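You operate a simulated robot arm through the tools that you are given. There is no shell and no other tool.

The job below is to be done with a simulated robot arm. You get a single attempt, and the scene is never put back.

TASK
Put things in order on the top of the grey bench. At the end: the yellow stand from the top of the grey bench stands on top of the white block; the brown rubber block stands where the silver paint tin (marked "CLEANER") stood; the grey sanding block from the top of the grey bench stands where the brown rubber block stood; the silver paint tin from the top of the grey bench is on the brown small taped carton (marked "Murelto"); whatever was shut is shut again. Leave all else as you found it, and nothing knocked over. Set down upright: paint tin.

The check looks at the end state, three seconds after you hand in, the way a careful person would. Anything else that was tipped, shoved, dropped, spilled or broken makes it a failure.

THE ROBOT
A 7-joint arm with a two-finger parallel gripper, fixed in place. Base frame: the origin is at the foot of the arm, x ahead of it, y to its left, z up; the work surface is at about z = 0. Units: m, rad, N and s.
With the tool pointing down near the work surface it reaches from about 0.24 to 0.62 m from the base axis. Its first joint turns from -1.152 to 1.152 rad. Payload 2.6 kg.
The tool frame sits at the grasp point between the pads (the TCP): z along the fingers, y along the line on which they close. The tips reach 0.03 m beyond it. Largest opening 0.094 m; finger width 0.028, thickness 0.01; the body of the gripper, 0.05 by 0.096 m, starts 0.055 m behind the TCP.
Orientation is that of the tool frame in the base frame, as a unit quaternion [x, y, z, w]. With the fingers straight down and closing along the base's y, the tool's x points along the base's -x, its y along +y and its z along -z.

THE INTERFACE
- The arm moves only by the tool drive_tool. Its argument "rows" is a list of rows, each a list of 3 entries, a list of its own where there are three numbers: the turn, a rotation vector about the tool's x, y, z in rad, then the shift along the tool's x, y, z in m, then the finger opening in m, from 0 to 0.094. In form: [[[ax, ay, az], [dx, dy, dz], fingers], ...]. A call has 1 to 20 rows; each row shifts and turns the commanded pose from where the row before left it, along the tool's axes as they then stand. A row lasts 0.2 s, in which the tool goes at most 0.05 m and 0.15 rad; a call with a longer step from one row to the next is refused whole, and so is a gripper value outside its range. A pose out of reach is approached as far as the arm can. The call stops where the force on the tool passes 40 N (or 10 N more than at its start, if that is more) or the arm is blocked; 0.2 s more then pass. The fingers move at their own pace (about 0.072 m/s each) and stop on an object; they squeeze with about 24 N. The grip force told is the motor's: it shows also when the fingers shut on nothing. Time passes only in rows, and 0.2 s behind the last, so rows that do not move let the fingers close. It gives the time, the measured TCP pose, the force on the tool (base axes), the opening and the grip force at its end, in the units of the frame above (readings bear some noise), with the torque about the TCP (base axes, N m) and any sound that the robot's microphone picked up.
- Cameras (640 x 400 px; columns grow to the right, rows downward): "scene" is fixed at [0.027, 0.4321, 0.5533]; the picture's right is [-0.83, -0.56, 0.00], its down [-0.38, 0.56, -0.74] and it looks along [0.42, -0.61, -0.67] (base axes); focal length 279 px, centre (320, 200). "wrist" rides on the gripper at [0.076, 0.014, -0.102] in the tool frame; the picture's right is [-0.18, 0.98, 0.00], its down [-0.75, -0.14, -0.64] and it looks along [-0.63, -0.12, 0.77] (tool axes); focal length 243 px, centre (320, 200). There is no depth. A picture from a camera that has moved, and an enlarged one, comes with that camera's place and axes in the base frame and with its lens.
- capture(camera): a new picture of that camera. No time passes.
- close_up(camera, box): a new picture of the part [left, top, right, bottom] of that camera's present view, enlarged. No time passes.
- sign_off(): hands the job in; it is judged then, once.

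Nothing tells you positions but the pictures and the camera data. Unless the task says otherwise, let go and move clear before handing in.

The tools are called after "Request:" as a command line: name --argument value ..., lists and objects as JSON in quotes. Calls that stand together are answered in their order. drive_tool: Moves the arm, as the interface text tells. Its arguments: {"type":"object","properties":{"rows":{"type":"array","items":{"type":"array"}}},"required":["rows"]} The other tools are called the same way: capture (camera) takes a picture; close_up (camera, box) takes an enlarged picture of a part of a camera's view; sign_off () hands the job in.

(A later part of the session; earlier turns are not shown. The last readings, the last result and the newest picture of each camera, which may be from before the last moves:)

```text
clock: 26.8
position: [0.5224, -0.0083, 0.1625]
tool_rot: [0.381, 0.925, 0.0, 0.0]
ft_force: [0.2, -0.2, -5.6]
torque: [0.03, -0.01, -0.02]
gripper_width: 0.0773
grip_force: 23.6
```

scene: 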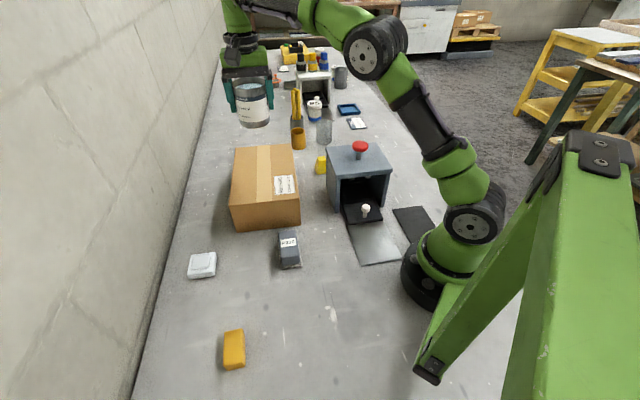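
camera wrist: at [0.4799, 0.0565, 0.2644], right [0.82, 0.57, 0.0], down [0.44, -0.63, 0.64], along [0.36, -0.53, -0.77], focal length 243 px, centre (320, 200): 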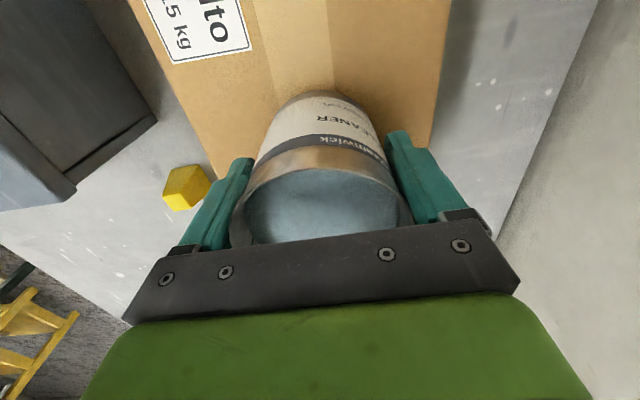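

Request:
drive_tool --rows '[[[0, 0, 0], [0, 0, 0.0008], 0.06], [[0, 0, 0], [0, 0, 0], 0.06]]'

```text
clock: 27.4
position: [0.5234, -0.0083, 0.161]
tool_rot: [0.38, 0.925, 0.0, 0.0]
ft_force: [-1.1, -0.5, -2.0]
torque: [-0.07, 0.19, 0.01]
gripper_width: 0.0772
grip_force: 23.6
```

The carton now partly carries the tin, so it's in contact. I'll open slowly and check that it stays put.

Request:
drive_tool --rows '[[[0, 0, 0], [0, 0, 0], 0.08], [[0, 0, 0], [0, 0, 0], 0.086], [[0, 0, 0], [0, 0, 0], 0.094], [[0, 0, 0], [0, 0, 0], 0.094]]'

Request:
capture --camera "wrist"

Request:
close_up --camera "scene" --box '[200, 110, 328, 190]'

```text
clock: 28.4
position: [0.5223, -0.0083, 0.1621]
tool_rot: [0.381, 0.924, 0.0, 0.001]
ft_force: [0.1, 0.1, 0.1]
torque: [0.02, 0.0, 0.01]
gripper_width: 0.0943
grip_force: 0.1
```

```text
taken
camera wrist: at [0.4799, 0.0568, 0.2641], right [0.82, 0.57, 0.0], down [0.44, -0.63, 0.64], along [0.37, -0.53, -0.77], focal length 243 px, centre (320, 200)
```

wrist: 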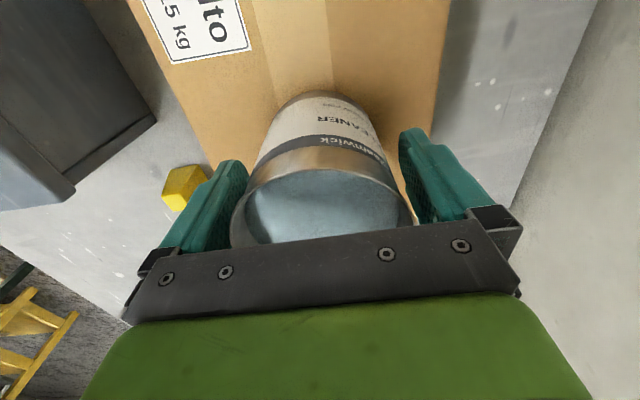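

```text
5.00 times, centred on (264, 150) of scene
camera zoom: at [0.027, 0.4321, 0.5533], right [-0.83, -0.56, 0.0], down [-0.38, 0.56, -0.74], along [0.42, -0.61, -0.67], focal length 1394 px, centre (600, 450)
```

zoom: 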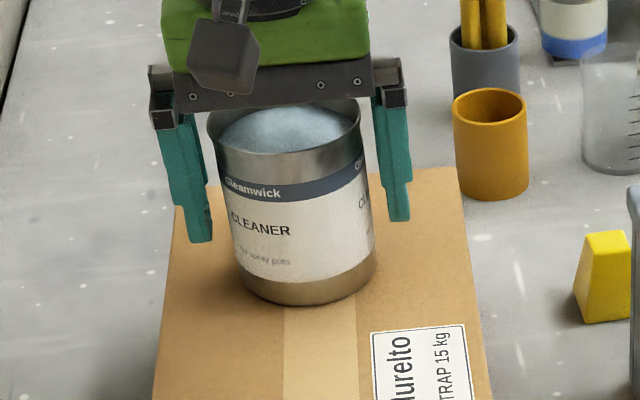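

The tin stands upright on the carton. I'll retreat straight up and move over to the ochre rubber block near (0.264, 0.362), whose short side is along my current finger direction.

Request:
drive_tool --rows '[[[0, 0, 0], [0, 0, -0.01], 0.094], [[0, 0, 0], [0, 0, -0.02], 0.094], [[0, 0, 0], [0, 0, -0.03], 0.094], [[0, 0, 0], [0, 0, -0.03], 0.094], [[0, 0, 0], [0, 0, -0.03], 0.094], [[0, 0, 0], [0, 0, -0.03], 0.094], [[0, 0, 0], [0, 0, 0], 0.094]]'

Request:
drive_tool --rows '[[[0, 0, 0], [0.0403, 0.0074, 0], 0.094], [[0, 0, 0], [0.0403, 0.0074, 0], 0.094], [[0, 0, 0], [0.0403, 0.0074, 0], 0.094], [[0, 0, 0], [0.0403, 0.0074, 0], 0.094], [[0, 0, 0], [0.0403, 0.0074, 0], 0.094], [[0, 0, 0], [0.0403, 0.0074, 0], 0.094], [[0, 0, 0], [0.0403, 0.0074, 0], 0.094], [[0, 0, 0], [0.0403, 0.0074, 0], 0.094], [[0, 0, 0], [0.0403, 0.0074, 0], 0.094], [[0, 0, 0], [0.0403, 0.0074, 0], 0.094], [[0, 0, 0], [0.0403, 0.0074, 0], 0.094], [[0, 0, 0], [0, 0, 0], 0.094], [[0, 0, 0], [0, 0, 0], 0.094]]'

Request:
capture --camera "wrist"

Request:
capture --camera "scene"

```text
clock: 30.0
position: [0.5226, -0.0062, 0.3104]
tool_rot: [0.38, 0.925, -0.001, 0.0]
ft_force: [0.0, 0.5, -0.4]
torque: [-0.01, -0.01, 0.01]
gripper_width: 0.0939
grip_force: 0.0
```

```text
clock: 32.8
position: [0.2659, 0.3617, 0.3111]
tool_rot: [0.381, 0.925, 0.0, -0.001]
ft_force: [-1.0, 0.0, 0.2]
torque: [0.02, 0.04, 0.01]
gripper_width: 0.0941
grip_force: 0.0
```

```text
taken
camera wrist: at [0.2224, 0.426, 0.4129], right [0.82, 0.57, 0.0], down [0.44, -0.63, 0.64], along [0.37, -0.53, -0.77], focal length 243 px, centre (320, 200)
```

wrist: 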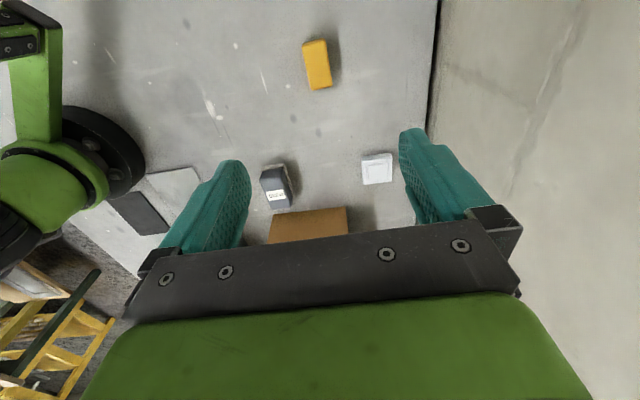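

```text
taken
```

scene: 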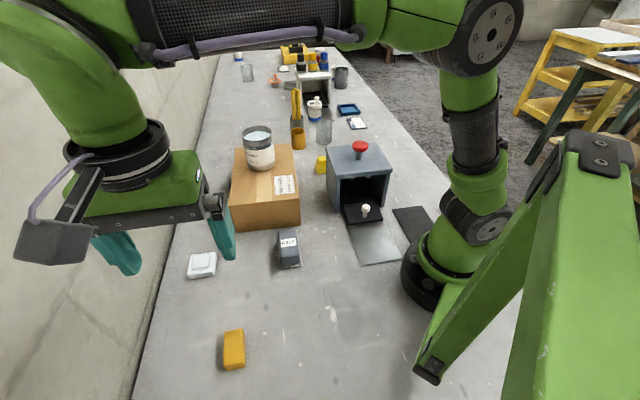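

Reached. I'll zoom in on the rubber block, plus the white block and sanding block which are also visible here.

Request:
close_up --camera "wrist" --box '[285, 30, 349, 100]'

Request:
close_up --camera "wrist" --box '[245, 140, 405, 240]'

```text
5.71 times, centred on (317, 65) of wrist
camera zoom: at [0.2224, 0.426, 0.4129], right [0.82, 0.57, 0.0], down [0.44, -0.63, 0.64], along [0.37, -0.53, -0.77], focal length 1386 px, centre (337, 971)
```

zoom: 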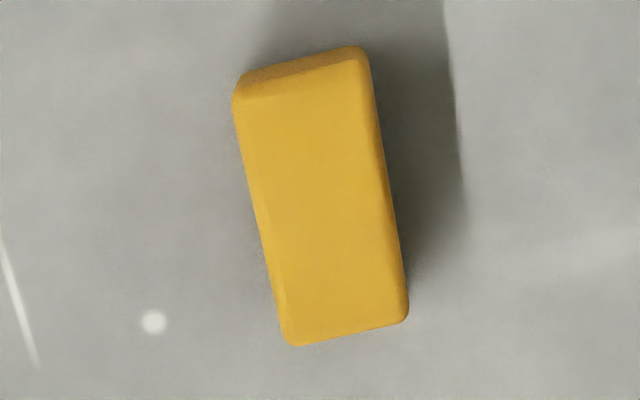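

```text
4.00 times, centred on (325, 190) of wrist
camera zoom: at [0.2224, 0.426, 0.4129], right [0.82, 0.57, 0.0], down [0.44, -0.63, 0.64], along [0.37, -0.53, -0.77], focal length 970 px, centre (300, 240)
```

zoom: 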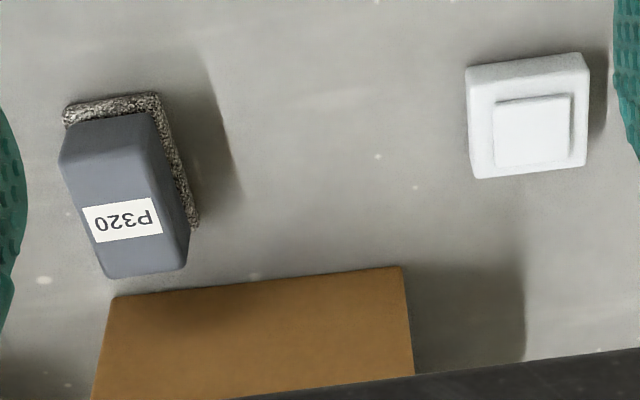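

The rubber block is centred at about (0.2635, 0.3615), 0.03 m tall and 0.033 m wide. I'll fine-align and lower around it.

Request:
drive_tool --rows '[[[0, 0, -0.025], [0.0014, -0.0025, 0], 0.094], [[0, 0, 0], [0, 0, 0.03], 0.094], [[0, 0, 0], [0, 0, 0.04], 0.094], [[0, 0, 0], [0, 0, 0.04], 0.094], [[0, 0, 0], [0, 0, 0.04], 0.094], [[0, 0, 0], [0, 0, 0.04], 0.094], [[0, 0, 0], [0, 0, 0.02], 0.094], [[0, 0, 0], [0, 0, 0.01], 0.094], [[0, 0, 0], [0, 0, 0], 0.094]]'

Request:
capture --camera "wrist"

Request:
capture --camera "scene"

```text
clock: 34.8
position: [0.2613, 0.3591, 0.0913]
tool_rot: [0.369, 0.93, 0.001, 0.0]
ft_force: [-0.4, 0.1, 1.1]
torque: [-0.02, 0.0, 0.01]
gripper_width: 0.0939
grip_force: 0.1
```

```text
taken
camera wrist: at [0.2167, 0.423, 0.1943], right [0.81, 0.59, 0.0], down [0.45, -0.62, 0.64], along [0.38, -0.52, -0.77], focal length 243 px, centre (320, 200)
```

wrist: 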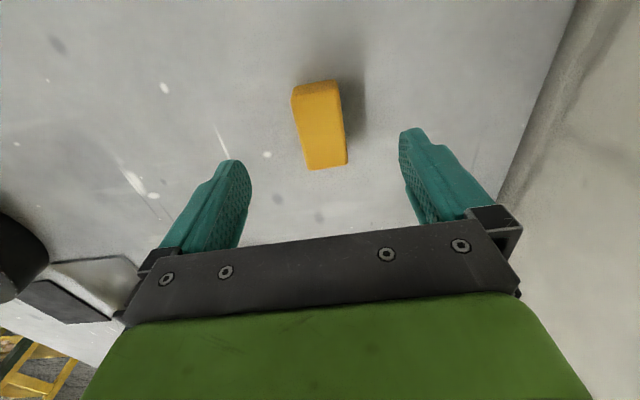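

```text
taken
```

scene: 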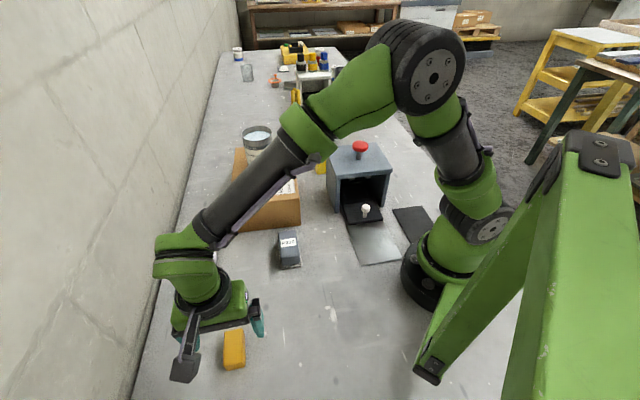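

Request:
close_up --camera "wrist" --box '[256, 70, 384, 180]'

```text
3.64 times, centred on (320, 125) of wrist
camera zoom: at [0.2167, 0.423, 0.1943], right [0.81, 0.59, 0.0], down [0.45, -0.62, 0.64], along [0.38, -0.52, -0.77], focal length 882 px, centre (320, 473)
```

zoom: 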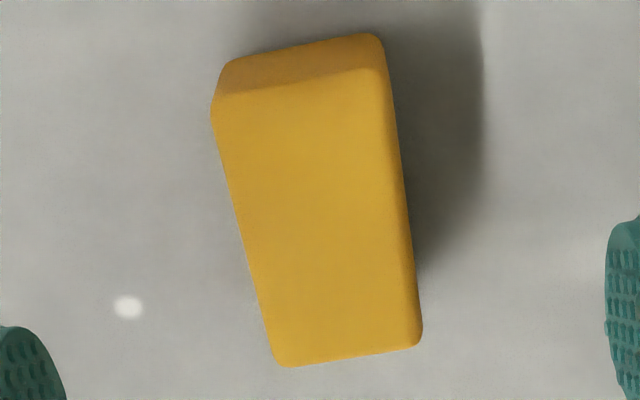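

Well centred. I'll lower the last 5.5 cm and close.

Request:
drive_tool --rows '[[[0, 0, 0], [0.001, 0.001, 0.015], 0.094], [[0, 0, 0], [0, 0, 0.015], 0.094], [[0, 0, 0], [0, 0, 0.015], 0.094], [[0, 0, 0], [0, 0, 0.01], 0.094], [[0, 0, 0], [0, 0, 0], 0.094]]'

Request:
drive_tool --rows '[[[0, 0, 0], [0, 0, 0], 0.06], [[0, 0, 0], [0, 0, 0], 0.04], [[0, 0, 0], [0, 0, 0], 0.02], [[0, 0, 0], [0, 0, 0], 0.02], [[0, 0, 0], [0, 0, 0], 0.02]]'

Request:
capture --camera "wrist"

```text
clock: 36.0
position: [0.2604, 0.3632, 0.0357]
tool_rot: [0.369, 0.93, 0.0, 0.0]
ft_force: [-0.9, 0.7, -0.4]
torque: [0.04, 0.0, -0.01]
gripper_width: 0.0938
grip_force: 0.0
```

```text
clock: 37.2
position: [0.2605, 0.3626, 0.037]
tool_rot: [0.368, 0.93, -0.001, 0.0]
ft_force: [0.5, -1.1, 0.5]
torque: [0.03, 0.03, 0.01]
gripper_width: 0.0329
grip_force: 24.6
```

```text
taken
camera wrist: at [0.217, 0.4257, 0.1395], right [0.81, 0.59, 0.0], down [0.45, -0.62, 0.64], along [0.38, -0.52, -0.77], focal length 243 px, centre (320, 200)
```

wrist: 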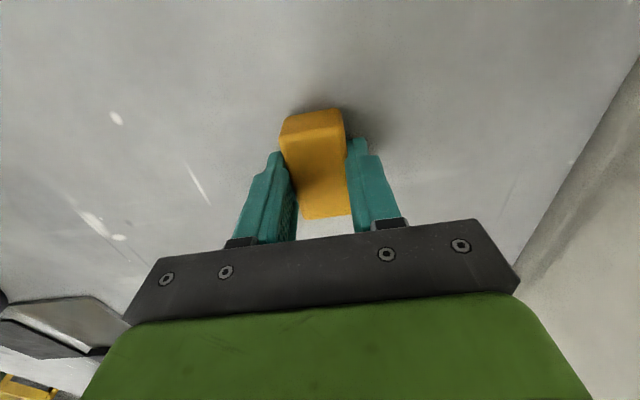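

The rubber block is held (0.033 m). I'll lift to about z=0.30 and carry it in an arc around the base to above the tin's old place.

Request:
drive_tool --rows '[[[0, 0, 0], [0, 0, -0.01], 0.02], [[0, 0, 0], [0, 0, -0.03], 0.02], [[0, 0, 0], [0, 0, -0.04], 0.02], [[0, 0, 0], [0, 0, -0.04], 0.02], [[0, 0, 0], [0, 0, -0.04], 0.02], [[0, 0, 0], [0, 0, -0.04], 0.02], [[0, 0, 0], [0, 0, -0.04], 0.02], [[0, 0, 0], [0, 0, -0.02], 0.02], [[0, 0, 0], [-0.0385, -0.0192, 0], 0.02], [[0, 0, 0], [-0.0385, -0.0192, 0], 0.02], [[0, 0, 0], [-0.0385, -0.0192, 0], 0.02], [[0, 0, 0], [-0.0385, -0.0192, 0], 0.02], [[0, 0, 0], [-0.0385, -0.0192, 0], 0.02], [[0, 0, 0], [-0.0385, -0.0192, 0], 0.02], [[0, 0, 0], [-0.0385, -0.0192, 0], 0.02], [[0, 0, 0], [-0.0385, -0.0192, 0], 0.02], [[0, 0, 0], [0, 0, 0], 0.02]]'

Request:
drive_tool --rows '[[[0, 0, 0], [-0.01727, -0.03778, 0], 0.02], [[0, 0, 0], [-0.01727, -0.03778, 0], 0.02], [[0, 0, 0], [-0.01727, -0.03778, 0], 0.02], [[0, 0, 0], [-0.01727, -0.03778, 0], 0.02], [[0, 0, 0], [-0.01727, -0.03778, 0], 0.02], [[0, 0, 0], [-0.01727, -0.03778, 0], 0.02], [[0, 0, 0], [-0.01727, -0.03778, 0], 0.02], [[0, 0, 0], [-0.01727, -0.03778, 0], 0.02], [[0, 0, 0], [-0.01727, -0.03778, 0], 0.02], [[0, 0, 0], [0, 0, 0], 0.02], [[0, 0, 0], [0, 0, 0], 0.02]]'

Request:
capture --camera "wrist"

Request:
capture --camera "scene"

```text
clock: 40.8
position: [0.3803, 0.0388, 0.2967]
tool_rot: [0.368, 0.93, 0.0, 0.0]
ft_force: [-0.6, -0.3, -0.8]
torque: [-0.02, -0.02, 0.03]
gripper_width: 0.0331
grip_force: 24.0
```

```text
clock: 43.2
position: [0.2591, -0.3146, 0.2958]
tool_rot: [0.368, 0.93, 0.001, -0.001]
ft_force: [-0.4, 0.3, -1.4]
torque: [-0.01, 0.03, -0.01]
gripper_width: 0.0332
grip_force: 24.6
```

```text
taken
camera wrist: at [0.2141, -0.2524, 0.3983], right [0.81, 0.59, 0.0], down [0.45, -0.62, 0.64], along [0.38, -0.52, -0.77], focal length 243 px, centre (320, 200)
```

wrist: 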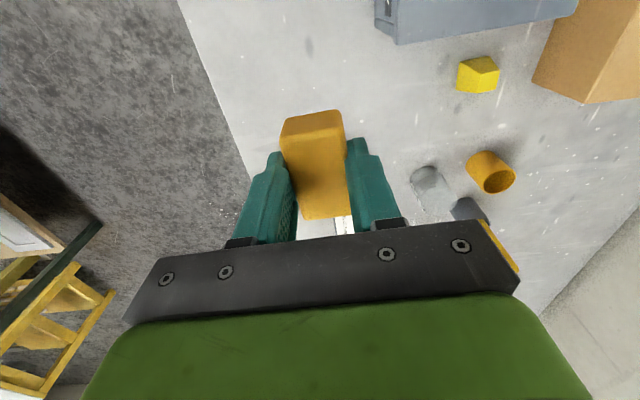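

```text
taken
```

scene: 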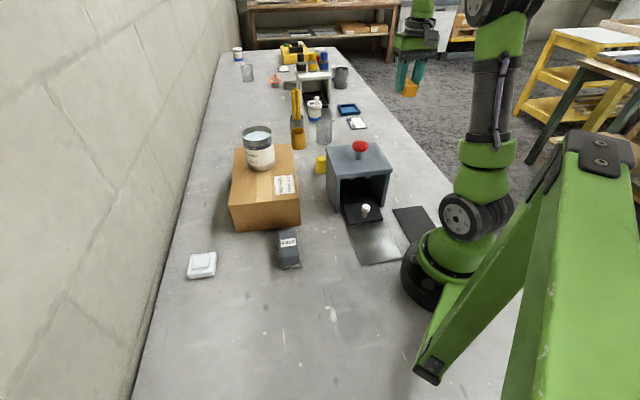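

It's over the tin's former place at (0.259,-0.315). I'll lower to just above the bench and then feel for contact.

Request:
drive_tool --rows '[[[0, 0, 0], [0, 0, 0.02], 0.02], [[0, 0, 0], [0, 0, 0.04], 0.02], [[0, 0, 0], [0, 0, 0.04], 0.02], [[0, 0, 0], [0, 0, 0.04], 0.02], [[0, 0, 0], [0, 0, 0.04], 0.02], [[0, 0, 0], [0, 0, 0.035], 0.02], [[0, 0, 0], [0, 0, 0.02], 0.02], [[0, 0, 0], [0, 0, 0.012], 0.02], [[0, 0, 0], [0, 0, 0.006], 0.02], [[0, 0, 0], [0, 0, 0], 0.02]]'

Request:
close_up --camera "scene" --box '[340, 100, 468, 180]'

Request:
capture --camera "wrist"

```text
clock: 45.4
position: [0.2609, -0.3171, 0.0438]
tool_rot: [0.369, 0.929, 0.0, 0.0]
ft_force: [-0.9, 0.5, -0.6]
torque: [0.02, 0.01, 0.02]
gripper_width: 0.0331
grip_force: 23.8
```

```text
5.00 times, centred on (404, 140) of scene
camera zoom: at [0.027, 0.4321, 0.5533], right [-0.83, -0.56, 0.0], down [-0.38, 0.56, -0.74], along [0.42, -0.61, -0.67], focal length 1394 px, centre (-100, 500)
```

zoom: 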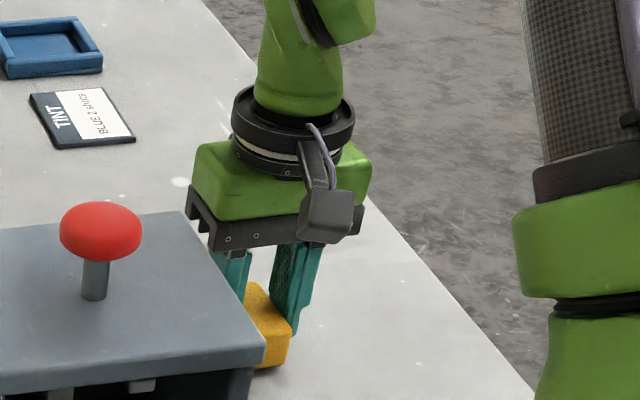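

```text
taken
camera wrist: at [0.2168, -0.2533, 0.1464], right [0.81, 0.59, 0.0], down [0.45, -0.62, 0.64], along [0.38, -0.52, -0.77], focal length 243 px, centre (320, 200)
```

wrist: 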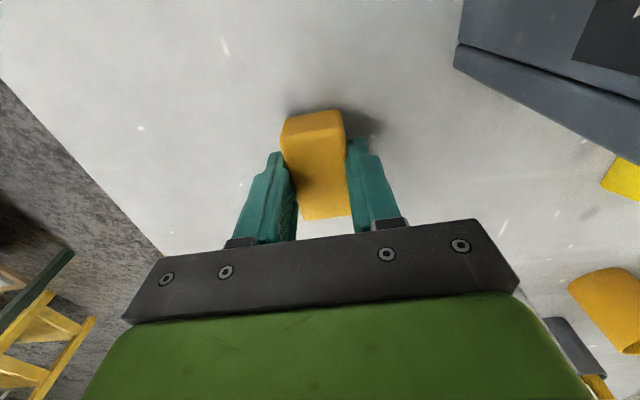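

Request:
drive_tool --rows '[[[0, 0, 0], [0, 0, 0.003], 0.02], [[0, 0, 0], [0, 0, 0.002], 0.02], [[0, 0, 0], [0, 0, 0.001], 0.02], [[0, 0, 0], [0, 0, 0], 0.02]]'

```text
clock: 46.4
position: [0.2611, -0.3152, 0.0376]
tool_rot: [0.369, 0.93, 0.0, 0.0]
ft_force: [-0.5, 0.2, -0.5]
torque: [0.01, 0.02, 0.06]
gripper_width: 0.0332
grip_force: 23.8
```

Request:
drive_tool --rows '[[[0, 0, 0], [0, 0, 0.001], 0.02], [[0, 0, 0], [0, 0, 0.0005], 0.02], [[0, 0, 0], [0, 0, 0], 0.02]]'

```text
clock: 47.2
position: [0.2604, -0.3155, 0.0371]
tool_rot: [0.368, 0.93, -0.001, 0.001]
ft_force: [-0.3, 3.4, 12.1]
torque: [0.15, 0.11, 0.02]
gripper_width: 0.0333
grip_force: 23.9
```

Contact with the bench. I'll ease off slightly and open.

Request:
drive_tool --rows '[[[0, 0, 0], [0, 0, -0.001], 0.02], [[0, 0, 0], [0, 0, 0], 0.02], [[0, 0, 0], [0, 0, 0], 0.04], [[0, 0, 0], [0, 0, 0], 0.06], [[0, 0, 0], [0, 0, 0], 0.07], [[0, 0, 0], [0, 0, 0], 0.07]]'

Request:
capture --camera "wrist"

```text
clock: 48.6
position: [0.2619, -0.3165, 0.0375]
tool_rot: [0.368, 0.93, 0.0, 0.0]
ft_force: [-0.4, 0.2, -0.1]
torque: [0.01, 0.0, -0.01]
gripper_width: 0.0699
grip_force: 0.1
```

```text
taken
camera wrist: at [0.2167, -0.2519, 0.1399], right [0.81, 0.59, 0.0], down [0.45, -0.62, 0.64], along [0.38, -0.52, -0.77], focal length 243 px, centre (320, 200)
```

wrist: 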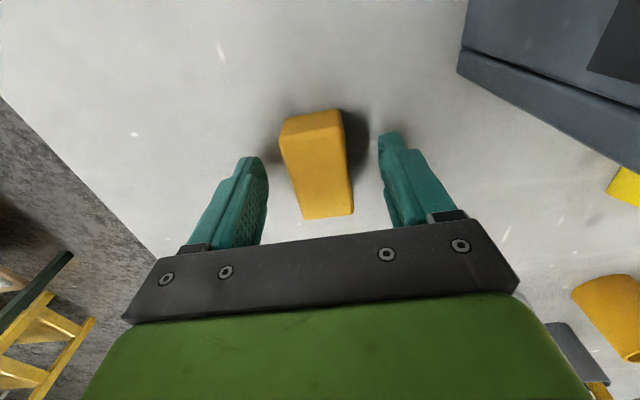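

The rubber block stands at the tin's old place. I'll retreat up and go above the P320 sanding block near (0.321, 0.130).

Request:
drive_tool --rows '[[[0, 0, 0], [0, 0, -0.01], 0.07], [[0, 0, 0], [0, 0, -0.03], 0.07], [[0, 0, 0], [0, 0, -0.04], 0.094], [[0, 0, 0], [0, 0, -0.04], 0.094], [[0, 0, 0], [0, 0, -0.04], 0.094], [[0, 0, 0], [0, 0, -0.04], 0.094], [[0, 0, 0], [0, 0, -0.04], 0.094], [[0, 0, 0], [0, 0, -0.02], 0.094], [[0, 0, 0], [0, 0, 0], 0.094]]'

Request:
capture --camera "wrist"

Request:
drive_tool --rows '[[[0, 0, 0], [0.02385, 0.03326, 0], 0.094], [[0, 0, 0], [0.02385, 0.03326, 0], 0.094], [[0, 0, 0], [0.02385, 0.03326, 0], 0.094], [[0, 0, 0], [0.02385, 0.03326, 0], 0.094], [[0, 0, 0], [0.02385, 0.03326, 0], 0.094], [[0, 0, 0], [0.02385, 0.03326, 0], 0.094], [[0, 0, 0], [0.02385, 0.03326, 0], 0.094], [[0, 0, 0], [0.02385, 0.03326, 0], 0.094], [[0, 0, 0], [0.02385, 0.03326, 0], 0.094], [[0, 0, 0], [0.02385, 0.03326, 0], 0.094], [[0, 0, 0], [0.02385, 0.03326, 0], 0.094], [[0, 0, 0], [0, 0, 0], 0.094], [[0, 0, 0], [0, 0, 0], 0.094]]'

Request:
capture --camera "wrist"

Request:
capture --camera "scene"

```text
clock: 50.6
position: [0.2613, -0.312, 0.2969]
tool_rot: [0.368, 0.93, -0.001, 0.0]
ft_force: [-0.1, 0.9, 0.1]
torque: [0.0, 0.01, -0.01]
gripper_width: 0.094
grip_force: 0.1
```

```text
taken
camera wrist: at [0.2158, -0.2496, 0.4003], right [0.81, 0.59, 0.0], down [0.45, -0.62, 0.64], along [0.38, -0.52, -0.77], focal length 243 px, centre (320, 200)
```

wrist: 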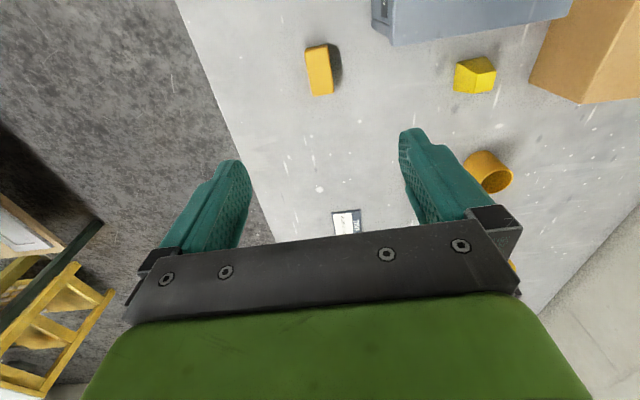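

```text
clock: 53.4
position: [0.3223, 0.1329, 0.2975]
tool_rot: [0.368, 0.93, -0.001, 0.0]
ft_force: [0.8, 0.2, 0.3]
torque: [0.0, 0.03, 0.03]
gripper_width: 0.094
grip_force: 0.0
```

```text
taken
camera wrist: at [0.2777, 0.1957, 0.3999], right [0.81, 0.59, 0.0], down [0.45, -0.62, 0.64], along [0.38, -0.52, -0.77], focal length 243 px, centre (320, 200)
```

wrist: 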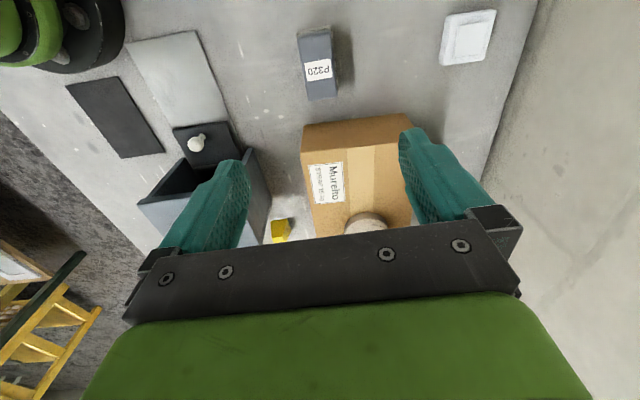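

```text
taken
```

scene: 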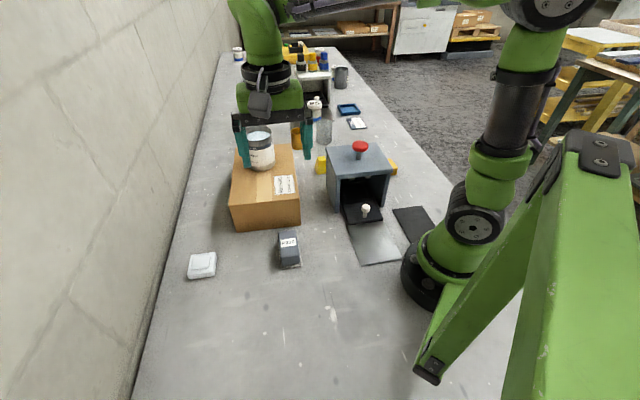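

The rubber block is upright at its new place. I'll zoom in on P320 and the white block from here, and peek into the housing too.

Request:
close_up --camera "wrist" --box '[270, 10, 366, 110]'

Request:
close_up --camera "wrist" --box '[420, 0, 516, 70]'

Request:
close_up --camera "wrist" --box '[130, 110, 300, 250]'

Request:
close_up --camera "scene" --box '[260, 220, 324, 280]'

```text
4.00 times, centred on (318, 60) of wrist
camera zoom: at [0.2777, 0.1957, 0.3999], right [0.81, 0.59, 0.0], down [0.45, -0.62, 0.64], along [0.38, -0.52, -0.77], focal length 970 px, centre (328, 760)
```

zoom: 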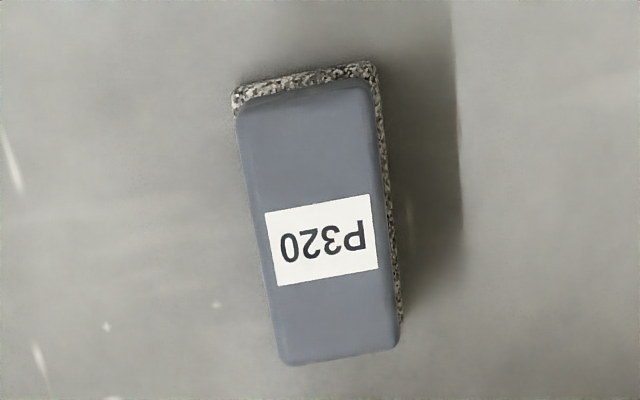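

```text
5.71 times, centred on (468, 35) of wrist
camera zoom: at [0.2777, 0.1957, 0.3999], right [0.81, 0.59, 0.0], down [0.45, -0.62, 0.64], along [0.38, -0.52, -0.77], focal length 1386 px, centre (-526, 1143)
```

zoom: 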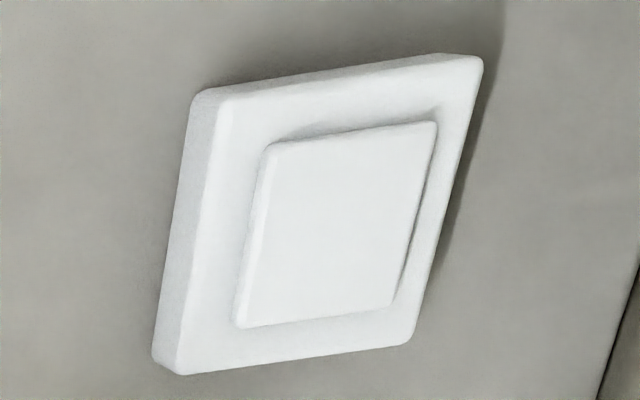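

```text
2.86 times, centred on (215, 180) of wrist
camera zoom: at [0.2777, 0.1957, 0.3999], right [0.81, 0.59, 0.0], down [0.45, -0.62, 0.64], along [0.38, -0.52, -0.77], focal length 693 px, centre (620, 257)
```

zoom: 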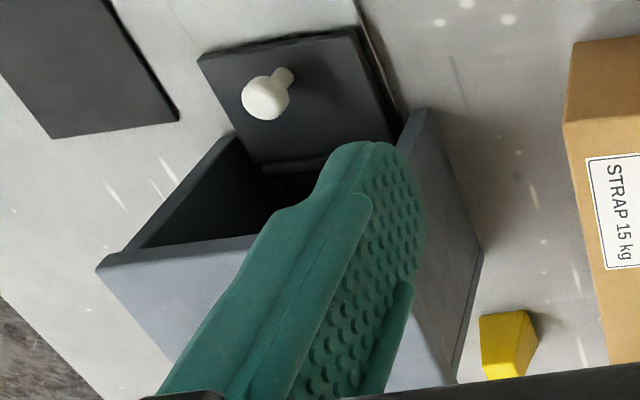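

```text
6.67 times, centred on (292, 250) of scene
camera zoom: at [0.027, 0.4321, 0.5533], right [-0.83, -0.56, 0.0], down [-0.38, 0.56, -0.74], along [0.42, -0.61, -0.67], focal length 1859 px, centre (507, -133)
```

zoom: 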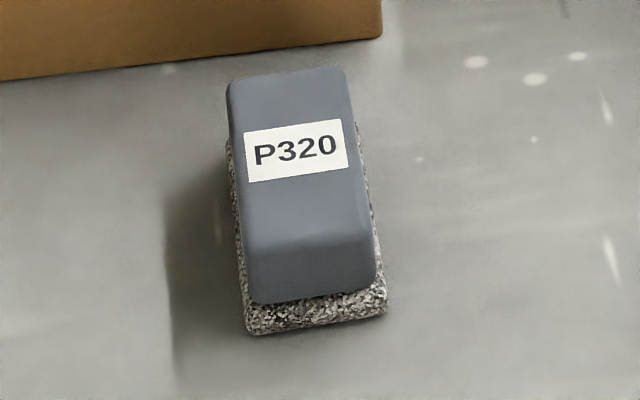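

P320 is centred near (0.321, 0.1325), 0.04 m tall, aligned with my fingers; the white block has a raised square platform on top. I'll align and lower partway for a check.

Request:
drive_tool --rows '[[[0, 0, 0], [0.0008, -0.002, 0.02], 0.094], [[0, 0, 0], [0, 0, 0.04], 0.094], [[0, 0, 0], [0, 0, 0.04], 0.094], [[0, 0, 0], [0, 0, 0.04], 0.094], [[0, 0, 0], [0, 0, 0.04], 0.094], [[0, 0, 0], [0, 0, 0.01], 0.094], [[0, 0, 0], [0, 0, 0], 0.094]]'

Request:
capture --camera "wrist"

Request:
close_up --camera "wrist" --box '[240, 50, 400, 190]'

```text
clock: 55.0
position: [0.3199, 0.1296, 0.1071]
tool_rot: [0.369, 0.929, 0.0, 0.001]
ft_force: [-0.3, 0.7, 0.2]
torque: [-0.01, 0.0, -0.05]
gripper_width: 0.094
grip_force: 0.0
```

```text
taken
camera wrist: at [0.2755, 0.1931, 0.2103], right [0.81, 0.59, 0.0], down [0.45, -0.62, 0.64], along [0.38, -0.52, -0.77], focal length 243 px, centre (320, 200)
```

wrist: 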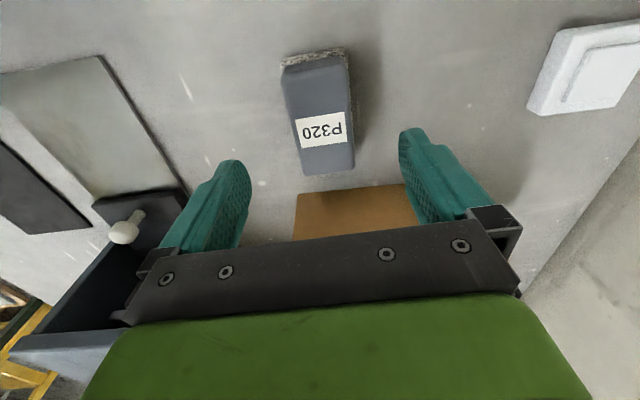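

```text
2.86 times, centred on (320, 120) of wrist
camera zoom: at [0.2755, 0.1931, 0.2103], right [0.81, 0.59, 0.0], down [0.45, -0.62, 0.64], along [0.38, -0.52, -0.77], focal length 693 px, centre (320, 429)
```

zoom: 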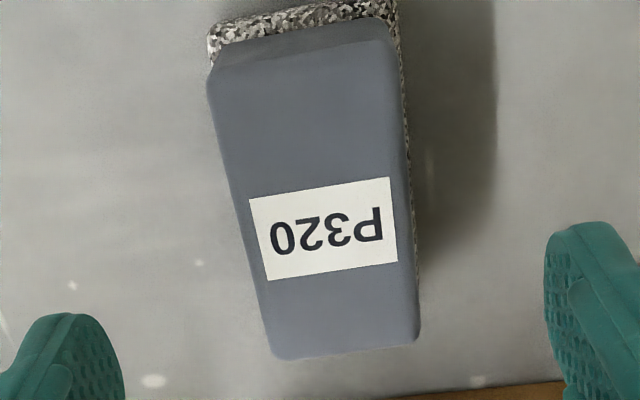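

Nicely straddled. I'll make a small correction, lower to z≈0.044 and close.

Request:
drive_tool --rows '[[[0, 0, 0.02], [0.002, 0.0012, 0.015], 0.094], [[0, 0, 0], [0, 0, 0.015], 0.094], [[0, 0, 0], [0, 0, 0.015], 0.094], [[0, 0, 0], [0, 0, 0.012], 0.094], [[0, 0, 0], [0, 0, 0.006], 0.094], [[0, 0, 0], [0, 0, 0], 0.094]]'

Request:
drive_tool --rows '[[[0, 0, 0], [0, 0, 0], 0.07], [[0, 0, 0], [0, 0, 0], 0.05], [[0, 0, 0], [0, 0, 0], 0.03], [[0, 0, 0], [0, 0, 0], 0.03], [[0, 0, 0], [0, 0, 0], 0.03]]'

Request:
capture --camera "wrist"

Request:
close_up --camera "scene" --box '[230, 180, 358, 270]'

```text
clock: 56.4
position: [0.319, 0.1328, 0.0428]
tool_rot: [0.377, 0.926, 0.0, 0.0]
ft_force: [0.1, 0.5, -0.6]
torque: [0.02, -0.02, -0.02]
gripper_width: 0.0943
grip_force: 0.0
```

```text
clock: 57.6
position: [0.3182, 0.1338, 0.0431]
tool_rot: [0.377, 0.926, 0.0, 0.001]
ft_force: [0.4, 0.8, 0.6]
torque: [-0.02, -0.03, 0.01]
gripper_width: 0.0482
grip_force: 24.1
```

```text
taken
camera wrist: at [0.2757, 0.1976, 0.146], right [0.82, 0.57, 0.0], down [0.44, -0.63, 0.64], along [0.37, -0.53, -0.77], focal length 243 px, centre (320, 200)
```

wrist: 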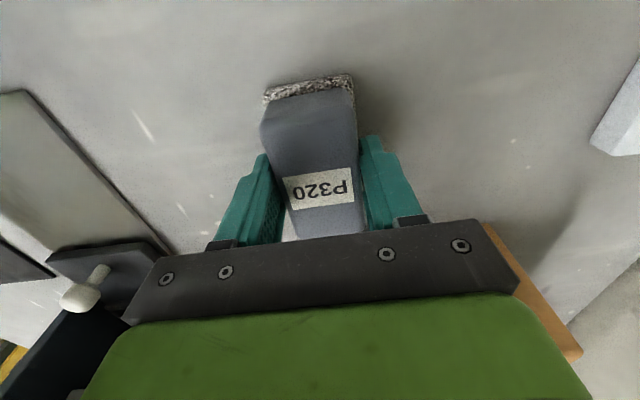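

```text
4.44 times, centred on (294, 225) of scene
camera zoom: at [0.027, 0.4321, 0.5533], right [-0.83, -0.56, 0.0], down [-0.38, 0.56, -0.74], along [0.42, -0.61, -0.67], focal length 1240 px, centre (436, 89)
```

zoom: 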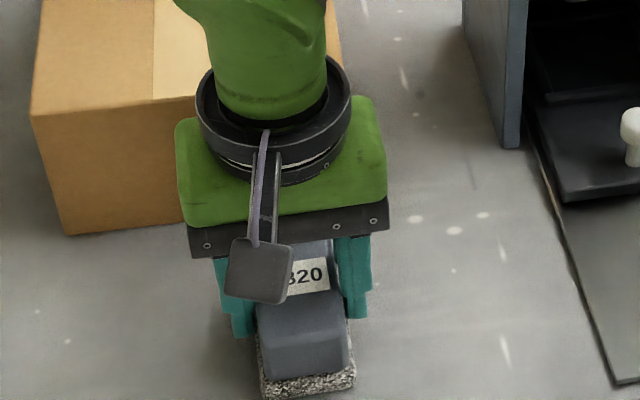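

Sanding block is gripped (0.048 m). I'll lift it and carry it to the rubber block's old place at (0.261, 0.363).

Request:
drive_tool --rows '[[[0, 0, 0], [0, 0, -0.01], 0.03], [[0, 0, 0], [0, 0, -0.03], 0.03], [[0, 0, 0], [0, 0, -0.04], 0.03], [[0, 0, 0], [0, 0, -0.04], 0.03], [[0, 0, 0], [0.0168, 0.0103, 0], 0.03], [[0, 0, 0], [0.03362, 0.02063, 0], 0.03], [[0, 0, 0], [0.03362, 0.02063, 0], 0.03], [[0, 0, 0], [0.03362, 0.02063, 0], 0.03], [[0, 0, 0], [0.03362, 0.02063, 0], 0.03], [[0, 0, 0], [0.03362, 0.02063, 0], 0.03], [[0, 0, 0], [0.0168, 0.0103, 0], 0.03], [[0, 0, 0], [0, 0, 0], 0.03], [[0, 0, 0], [0, 0, 0], 0.03]]'

Request:
capture --camera "wrist"

Request:
capture --camera "scene"

```text
clock: 60.4
position: [0.2586, 0.3625, 0.163]
tool_rot: [0.378, 0.926, -0.001, 0.0]
ft_force: [0.9, 0.2, -0.8]
torque: [0.01, -0.01, 0.01]
gripper_width: 0.0479
grip_force: 24.3
```

```text
taken
camera wrist: at [0.2158, 0.4268, 0.2652], right [0.82, 0.57, 0.0], down [0.44, -0.63, 0.64], along [0.37, -0.53, -0.77], focal length 243 px, centre (320, 200)
```

wrist: 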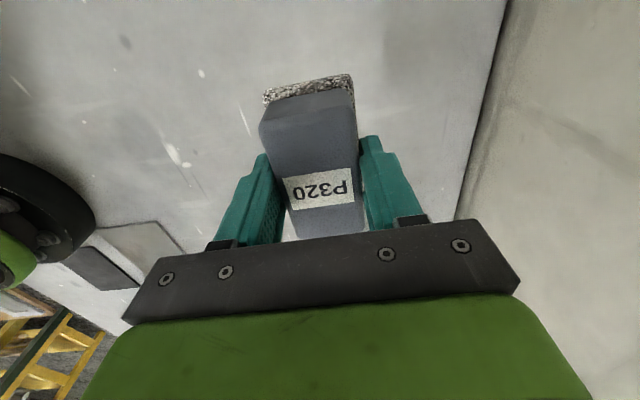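

```text
taken
```

scene: 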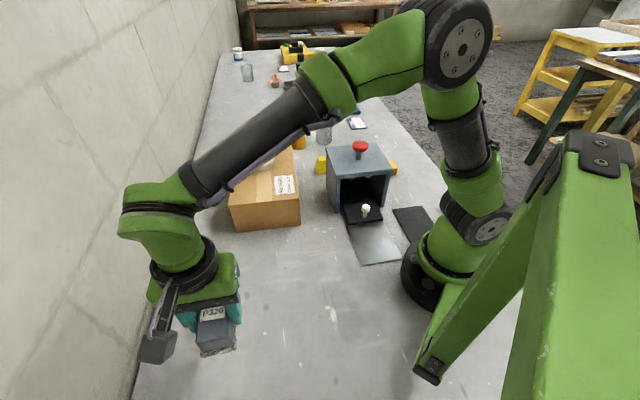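

Request:
drive_tool --rows '[[[0, 0, 0], [-0.0014, 0.0014, 0.02], 0.03], [[0, 0, 0], [0, 0, 0.03], 0.03], [[0, 0, 0], [0, 0, 0.03], 0.03], [[0, 0, 0], [0, 0, 0.02], 0.03], [[0, 0, 0], [0, 0, 0.01], 0.03], [[0, 0, 0], [0, 0, 0.004], 0.03], [[0, 0, 0], [0, 0, 0], 0.03]]'

Request:
close_up --camera "scene" --box '[160, 290, 320, 390]'

```text
clock: 62.0
position: [0.2622, 0.3626, 0.0485]
tool_rot: [0.377, 0.926, 0.001, -0.001]
ft_force: [0.5, -0.6, -0.3]
torque: [0.01, 0.0, -0.02]
gripper_width: 0.0478
grip_force: 24.1
```

```text
4.00 times, centred on (240, 340) of scene
camera zoom: at [0.027, 0.4321, 0.5533], right [-0.83, -0.56, 0.0], down [-0.38, 0.56, -0.74], along [0.42, -0.61, -0.67], focal length 1116 px, centre (640, -360)
```

zoom: 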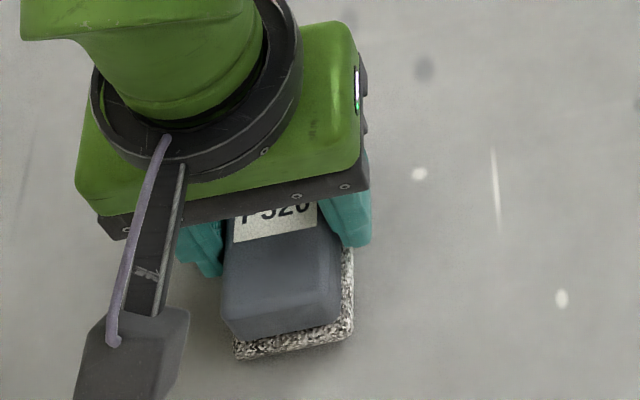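

The block is right over the target spot. I'll lower the last few millimetres to contact.

Request:
drive_tool --rows '[[[0, 0, 0], [0, 0, 0.002], 0.03], [[0, 0, 0], [0, 0, 0.002], 0.03], [[0, 0, 0], [0, 0, 0.001], 0.03], [[0, 0, 0], [0, 0, 0], 0.03]]'

```text
clock: 63.0
position: [0.2617, 0.3629, 0.045]
tool_rot: [0.378, 0.926, 0.001, 0.0]
ft_force: [0.2, -0.1, 0.0]
torque: [0.01, -0.02, -0.03]
gripper_width: 0.048
grip_force: 23.8
```

Request:
drive_tool --rows '[[[0, 0, 0], [0, 0, 0.001], 0.03], [[0, 0, 0], [0, 0, 0.0005], 0.03], [[0, 0, 0], [0, 0, 0], 0.03]]'

```text
clock: 63.8
position: [0.2632, 0.3636, 0.0447]
tool_rot: [0.378, 0.926, 0.0, -0.001]
ft_force: [0.5, 0.1, -1.1]
torque: [-0.01, -0.01, 0.04]
gripper_width: 0.0479
grip_force: 24.2
```

Request:
drive_tool --rows '[[[0, 0, 0], [0, 0, 0.001], 0.03], [[0, 0, 0], [0, 0, 0.0005], 0.03], [[0, 0, 0], [0, 0, 0], 0.03]]'

```text
clock: 64.6
position: [0.2637, 0.3635, 0.0436]
tool_rot: [0.379, 0.925, 0.0, 0.0]
ft_force: [-1.7, -5.7, 15.0]
torque: [-0.11, 0.08, -0.01]
gripper_width: 0.0477
grip_force: 24.6
```

Contact with the bench. I'll ease off a millimetre and release.

Request:
drive_tool --rows '[[[0, 0, 0], [0, 0, -0.001], 0.03], [[0, 0, 0], [0, 0, 0], 0.03], [[0, 0, 0], [0, 0, 0], 0.055], [[0, 0, 0], [0, 0, 0], 0.075], [[0, 0, 0], [0, 0, 0], 0.08], [[0, 0, 0], [0, 0, 0], 0.08]]'

Request:
drive_tool --rows '[[[0, 0, 0], [0, 0, -0.01], 0.08], [[0, 0, 0], [0, 0, -0.03], 0.08], [[0, 0, 0], [0, 0, -0.04], 0.094], [[0, 0, 0], [0, 0, -0.04], 0.094], [[0, 0, 0], [0, 0, -0.04], 0.094], [[0, 0, 0], [0, 0, -0.04], 0.094], [[0, 0, 0], [0, 0, -0.04], 0.094], [[0, 0, 0], [0, 0, -0.02], 0.094], [[0, 0, 0], [0, 0, 0], 0.094]]'

Request:
capture --camera "wrist"

Request:
capture --camera "scene"

```text
clock: 66.0
position: [0.2614, 0.3633, 0.0427]
tool_rot: [0.378, 0.926, -0.001, -0.001]
ft_force: [0.7, 0.8, -0.3]
torque: [0.0, -0.01, -0.01]
gripper_width: 0.0802
grip_force: 0.1
```

```text
clock: 68.0
position: [0.2627, 0.3636, 0.305]
tool_rot: [0.378, 0.926, 0.0, 0.0]
ft_force: [-0.7, 0.2, -0.4]
torque: [0.03, -0.02, 0.0]
gripper_width: 0.0941
grip_force: 0.1
```

```text
taken
camera wrist: at [0.2191, 0.4274, 0.4066], right [0.82, 0.57, 0.0], down [0.44, -0.63, 0.64], along [0.37, -0.53, -0.77], focal length 243 px, centre (320, 200)
```

wrist: 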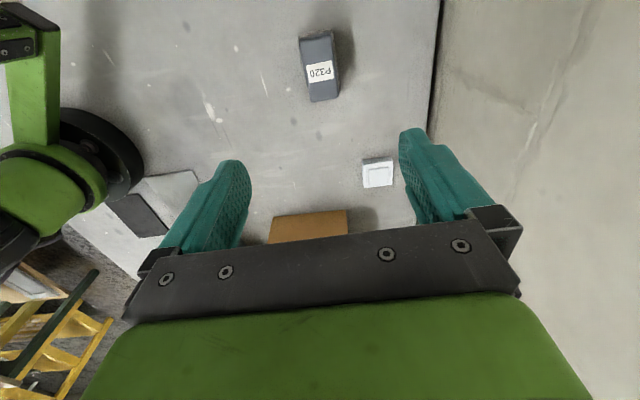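

```text
taken
```

scene: 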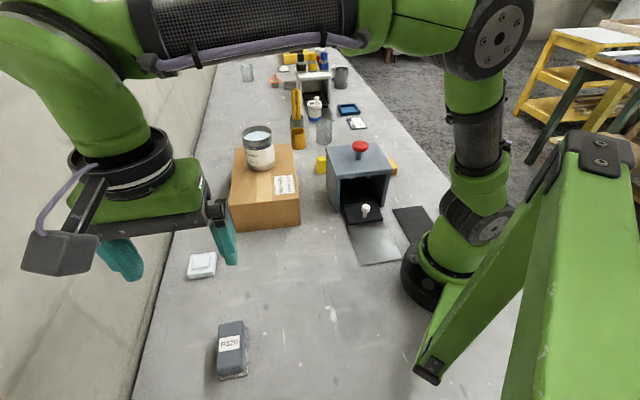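

Sanding block is in place. Next is the yellow stand near (0.446,-0.191), a small tapered block right behind the housing corner; with the present yaw the wrist camera could hit the housing lid, so I'll turn the tool by 90° first and then travel there.

Request:
drive_tool --rows '[[[0, 0, -0.142], [0, 0, 0], 0.094], [[0, 0, -0.142], [0, 0, 0], 0.094], [[0, 0, -0.142], [0, 0, 0], 0.094], [[0, 0, -0.142], [0, 0, 0], 0.094], [[0, 0, -0.142], [0, 0, 0], 0.094], [[0, 0, -0.142], [0, 0, 0], 0.094], [[0, 0, -0.142], [0, 0, 0], 0.094], [[0, 0, -0.142], [0, 0, 0], 0.094], [[0, 0, -0.142], [0, 0, 0], 0.094], [[0, 0, -0.142], [0, 0, 0], 0.094], [[0, 0, -0.142], [0, 0, 0], 0.094], [[0, 0, 0], [0, 0, 0], 0.094]]'

Request:
capture --camera "wrist"

```text
clock: 70.6
position: [0.262, 0.3627, 0.3036]
tool_rot: [-0.384, 0.923, -0.001, 0.0]
ft_force: [0.1, 0.2, -0.2]
torque: [0.02, 0.0, -0.02]
gripper_width: 0.0941
grip_force: 0.0
```

```text
taken
camera wrist: at [0.1999, 0.3192, 0.4054], right [-0.57, 0.82, 0.0], down [0.63, 0.44, 0.64], along [0.53, 0.36, -0.77], focal length 243 px, centre (320, 200)
```

wrist: 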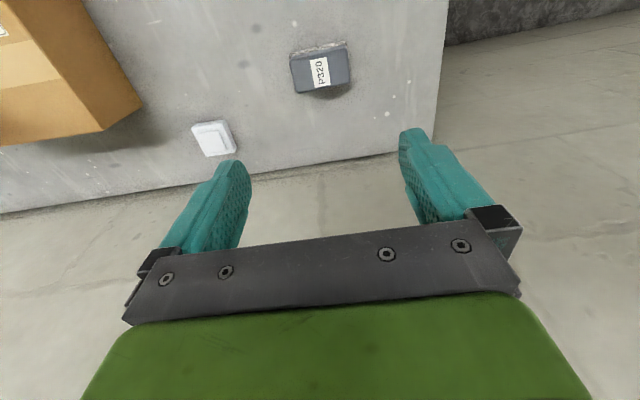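

I'll pass over the white block on the way, to measure its raised platform from above.

Request:
drive_tool --rows '[[[0, 0, 0], [-0.01544, -0.0391, 0], 0.094], [[0, 0, 0], [-0.01544, -0.0391, 0], 0.094], [[0, 0, 0], [-0.01544, -0.0391, 0], 0.094], [[0, 0, 0], [-0.01544, -0.0391, 0], 0.094], [[0, 0, 0], [-0.01544, -0.0391, 0], 0.094], [[0, 0, 0], [0, 0, 0.03], 0.094], [[0, 0, 0], [0, 0, 0.03], 0.094], [[0, 0, 0], [0, 0, 0], 0.094], [[0, 0, 0], [0, 0, 0], 0.094]]'

Request:
capture --camera "wrist"

Request:
capture --camera "scene"

```text
clock: 72.6
position: [0.4557, 0.2795, 0.2425]
tool_rot: [-0.384, 0.923, 0.0, 0.0]
ft_force: [-0.2, 0.2, -0.1]
torque: [-0.02, -0.01, -0.02]
gripper_width: 0.0942
grip_force: 0.1
```

```text
taken
camera wrist: at [0.3929, 0.236, 0.3448], right [-0.57, 0.82, 0.0], down [0.63, 0.43, 0.64], along [0.53, 0.36, -0.77], focal length 243 px, centre (320, 200)
```

wrist: 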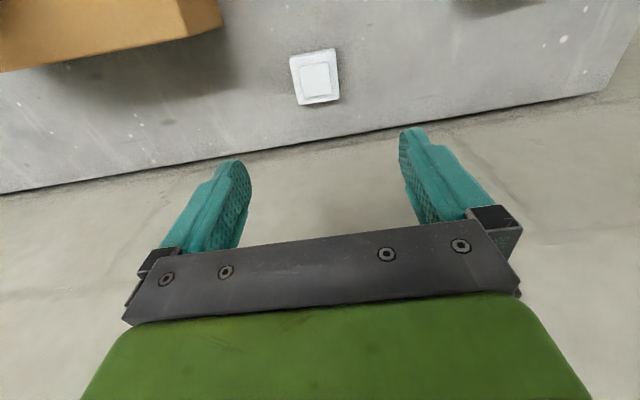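

```text
taken
```

scene: 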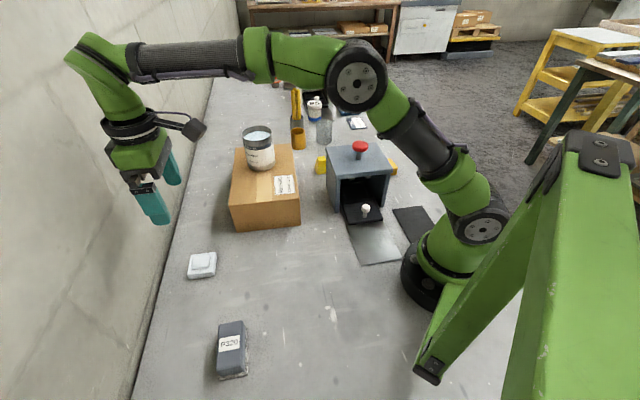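

Request:
close_up --camera "wrist" --box '[275, 30, 355, 120]'

Request:
close_up --camera "scene" --box '[178, 240, 226, 290]'

```text
4.44 times, centred on (315, 75) of wrist
camera zoom: at [0.3929, 0.236, 0.3448], right [-0.57, 0.82, 0.0], down [0.63, 0.43, 0.64], along [0.53, 0.36, -0.77], focal length 1078 px, centre (342, 756)
```

zoom: 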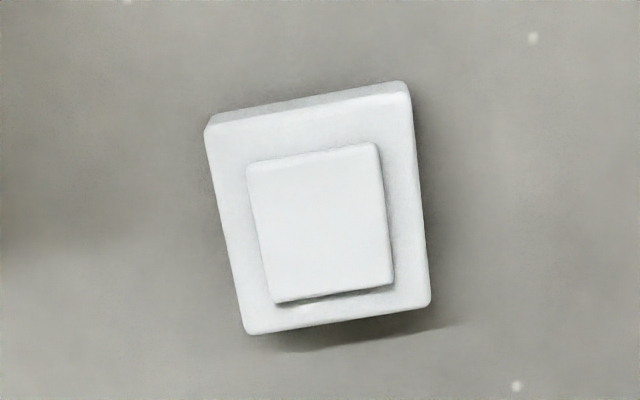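

```text
8.00 times, centred on (202, 265) of scene
camera zoom: at [0.027, 0.4321, 0.5533], right [-0.83, -0.56, 0.0], down [-0.38, 0.56, -0.74], along [0.42, -0.61, -0.67], focal length 2231 px, centre (1264, -320)
```

zoom: 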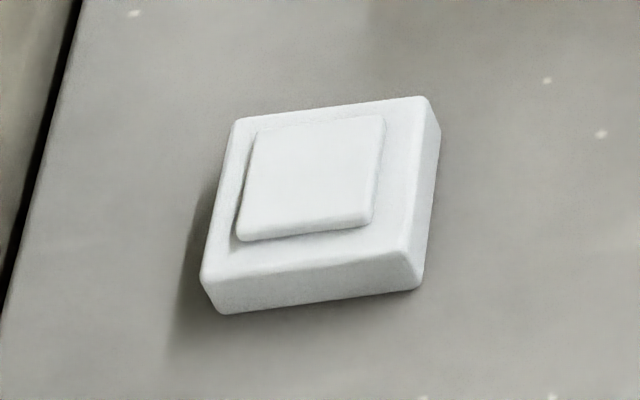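

The raised platform is about 0.035 m square, centred at about (0.461, 0.276), top near z≈0.027. Now I go up and across to the yellow stand.

Request:
drive_tool --rows '[[[0, 0, 0], [0, 0, -0.03], 0.094], [[0, 0, 0], [0, 0, -0.035], 0.094], [[0, 0, 0], [0.02837, -0.02709, 0], 0.094], [[0, 0, 0], [0.02837, -0.02709, 0], 0.094], [[0, 0, 0], [0.02837, -0.02709, 0], 0.094], [[0, 0, 0], [0.02837, -0.02709, 0], 0.094], [[0, 0, 0], [0.02837, -0.02709, 0], 0.094], [[0, 0, 0], [0.02837, -0.02709, 0], 0.094], [[0, 0, 0], [0.02837, -0.02709, 0], 0.094], [[0, 0, 0], [0.02837, -0.02709, 0], 0.094], [[0, 0, 0], [0.02837, -0.02709, 0], 0.094], [[0, 0, 0], [0.02837, -0.02709, 0], 0.094], [[0, 0, 0], [0.02837, -0.02709, 0], 0.094], [[0, 0, 0], [0.02837, -0.02709, 0], 0.094], [[0, 0, 0], [0, 0, 0], 0.094], [[0, 0, 0], [0, 0, 0], 0.094]]'

Request:
capture --camera "wrist"

Request:
capture --camera "scene"

```text
clock: 76.0
position: [0.4445, -0.1905, 0.309]
tool_rot: [-0.384, 0.923, 0.0, 0.0]
ft_force: [-0.5, 0.4, 0.0]
torque: [-0.05, 0.02, 0.02]
gripper_width: 0.0939
grip_force: 0.0
```

```text
taken
camera wrist: at [0.3822, -0.2344, 0.4108], right [-0.57, 0.82, 0.0], down [0.63, 0.43, 0.64], along [0.53, 0.36, -0.77], focal length 243 px, centre (320, 200)
```

wrist: 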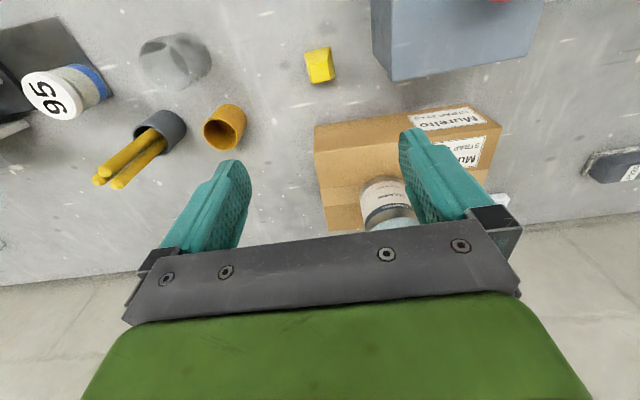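

```text
taken
```

scene: 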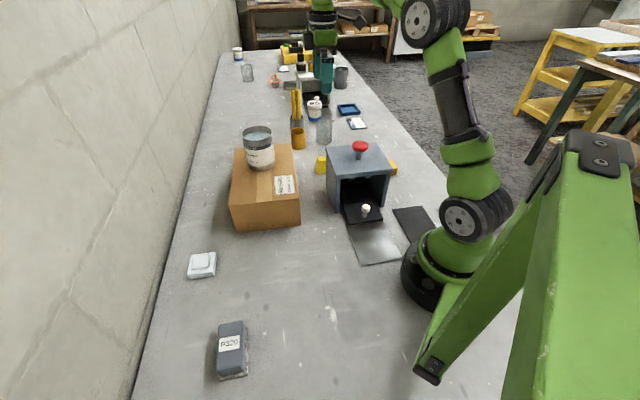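

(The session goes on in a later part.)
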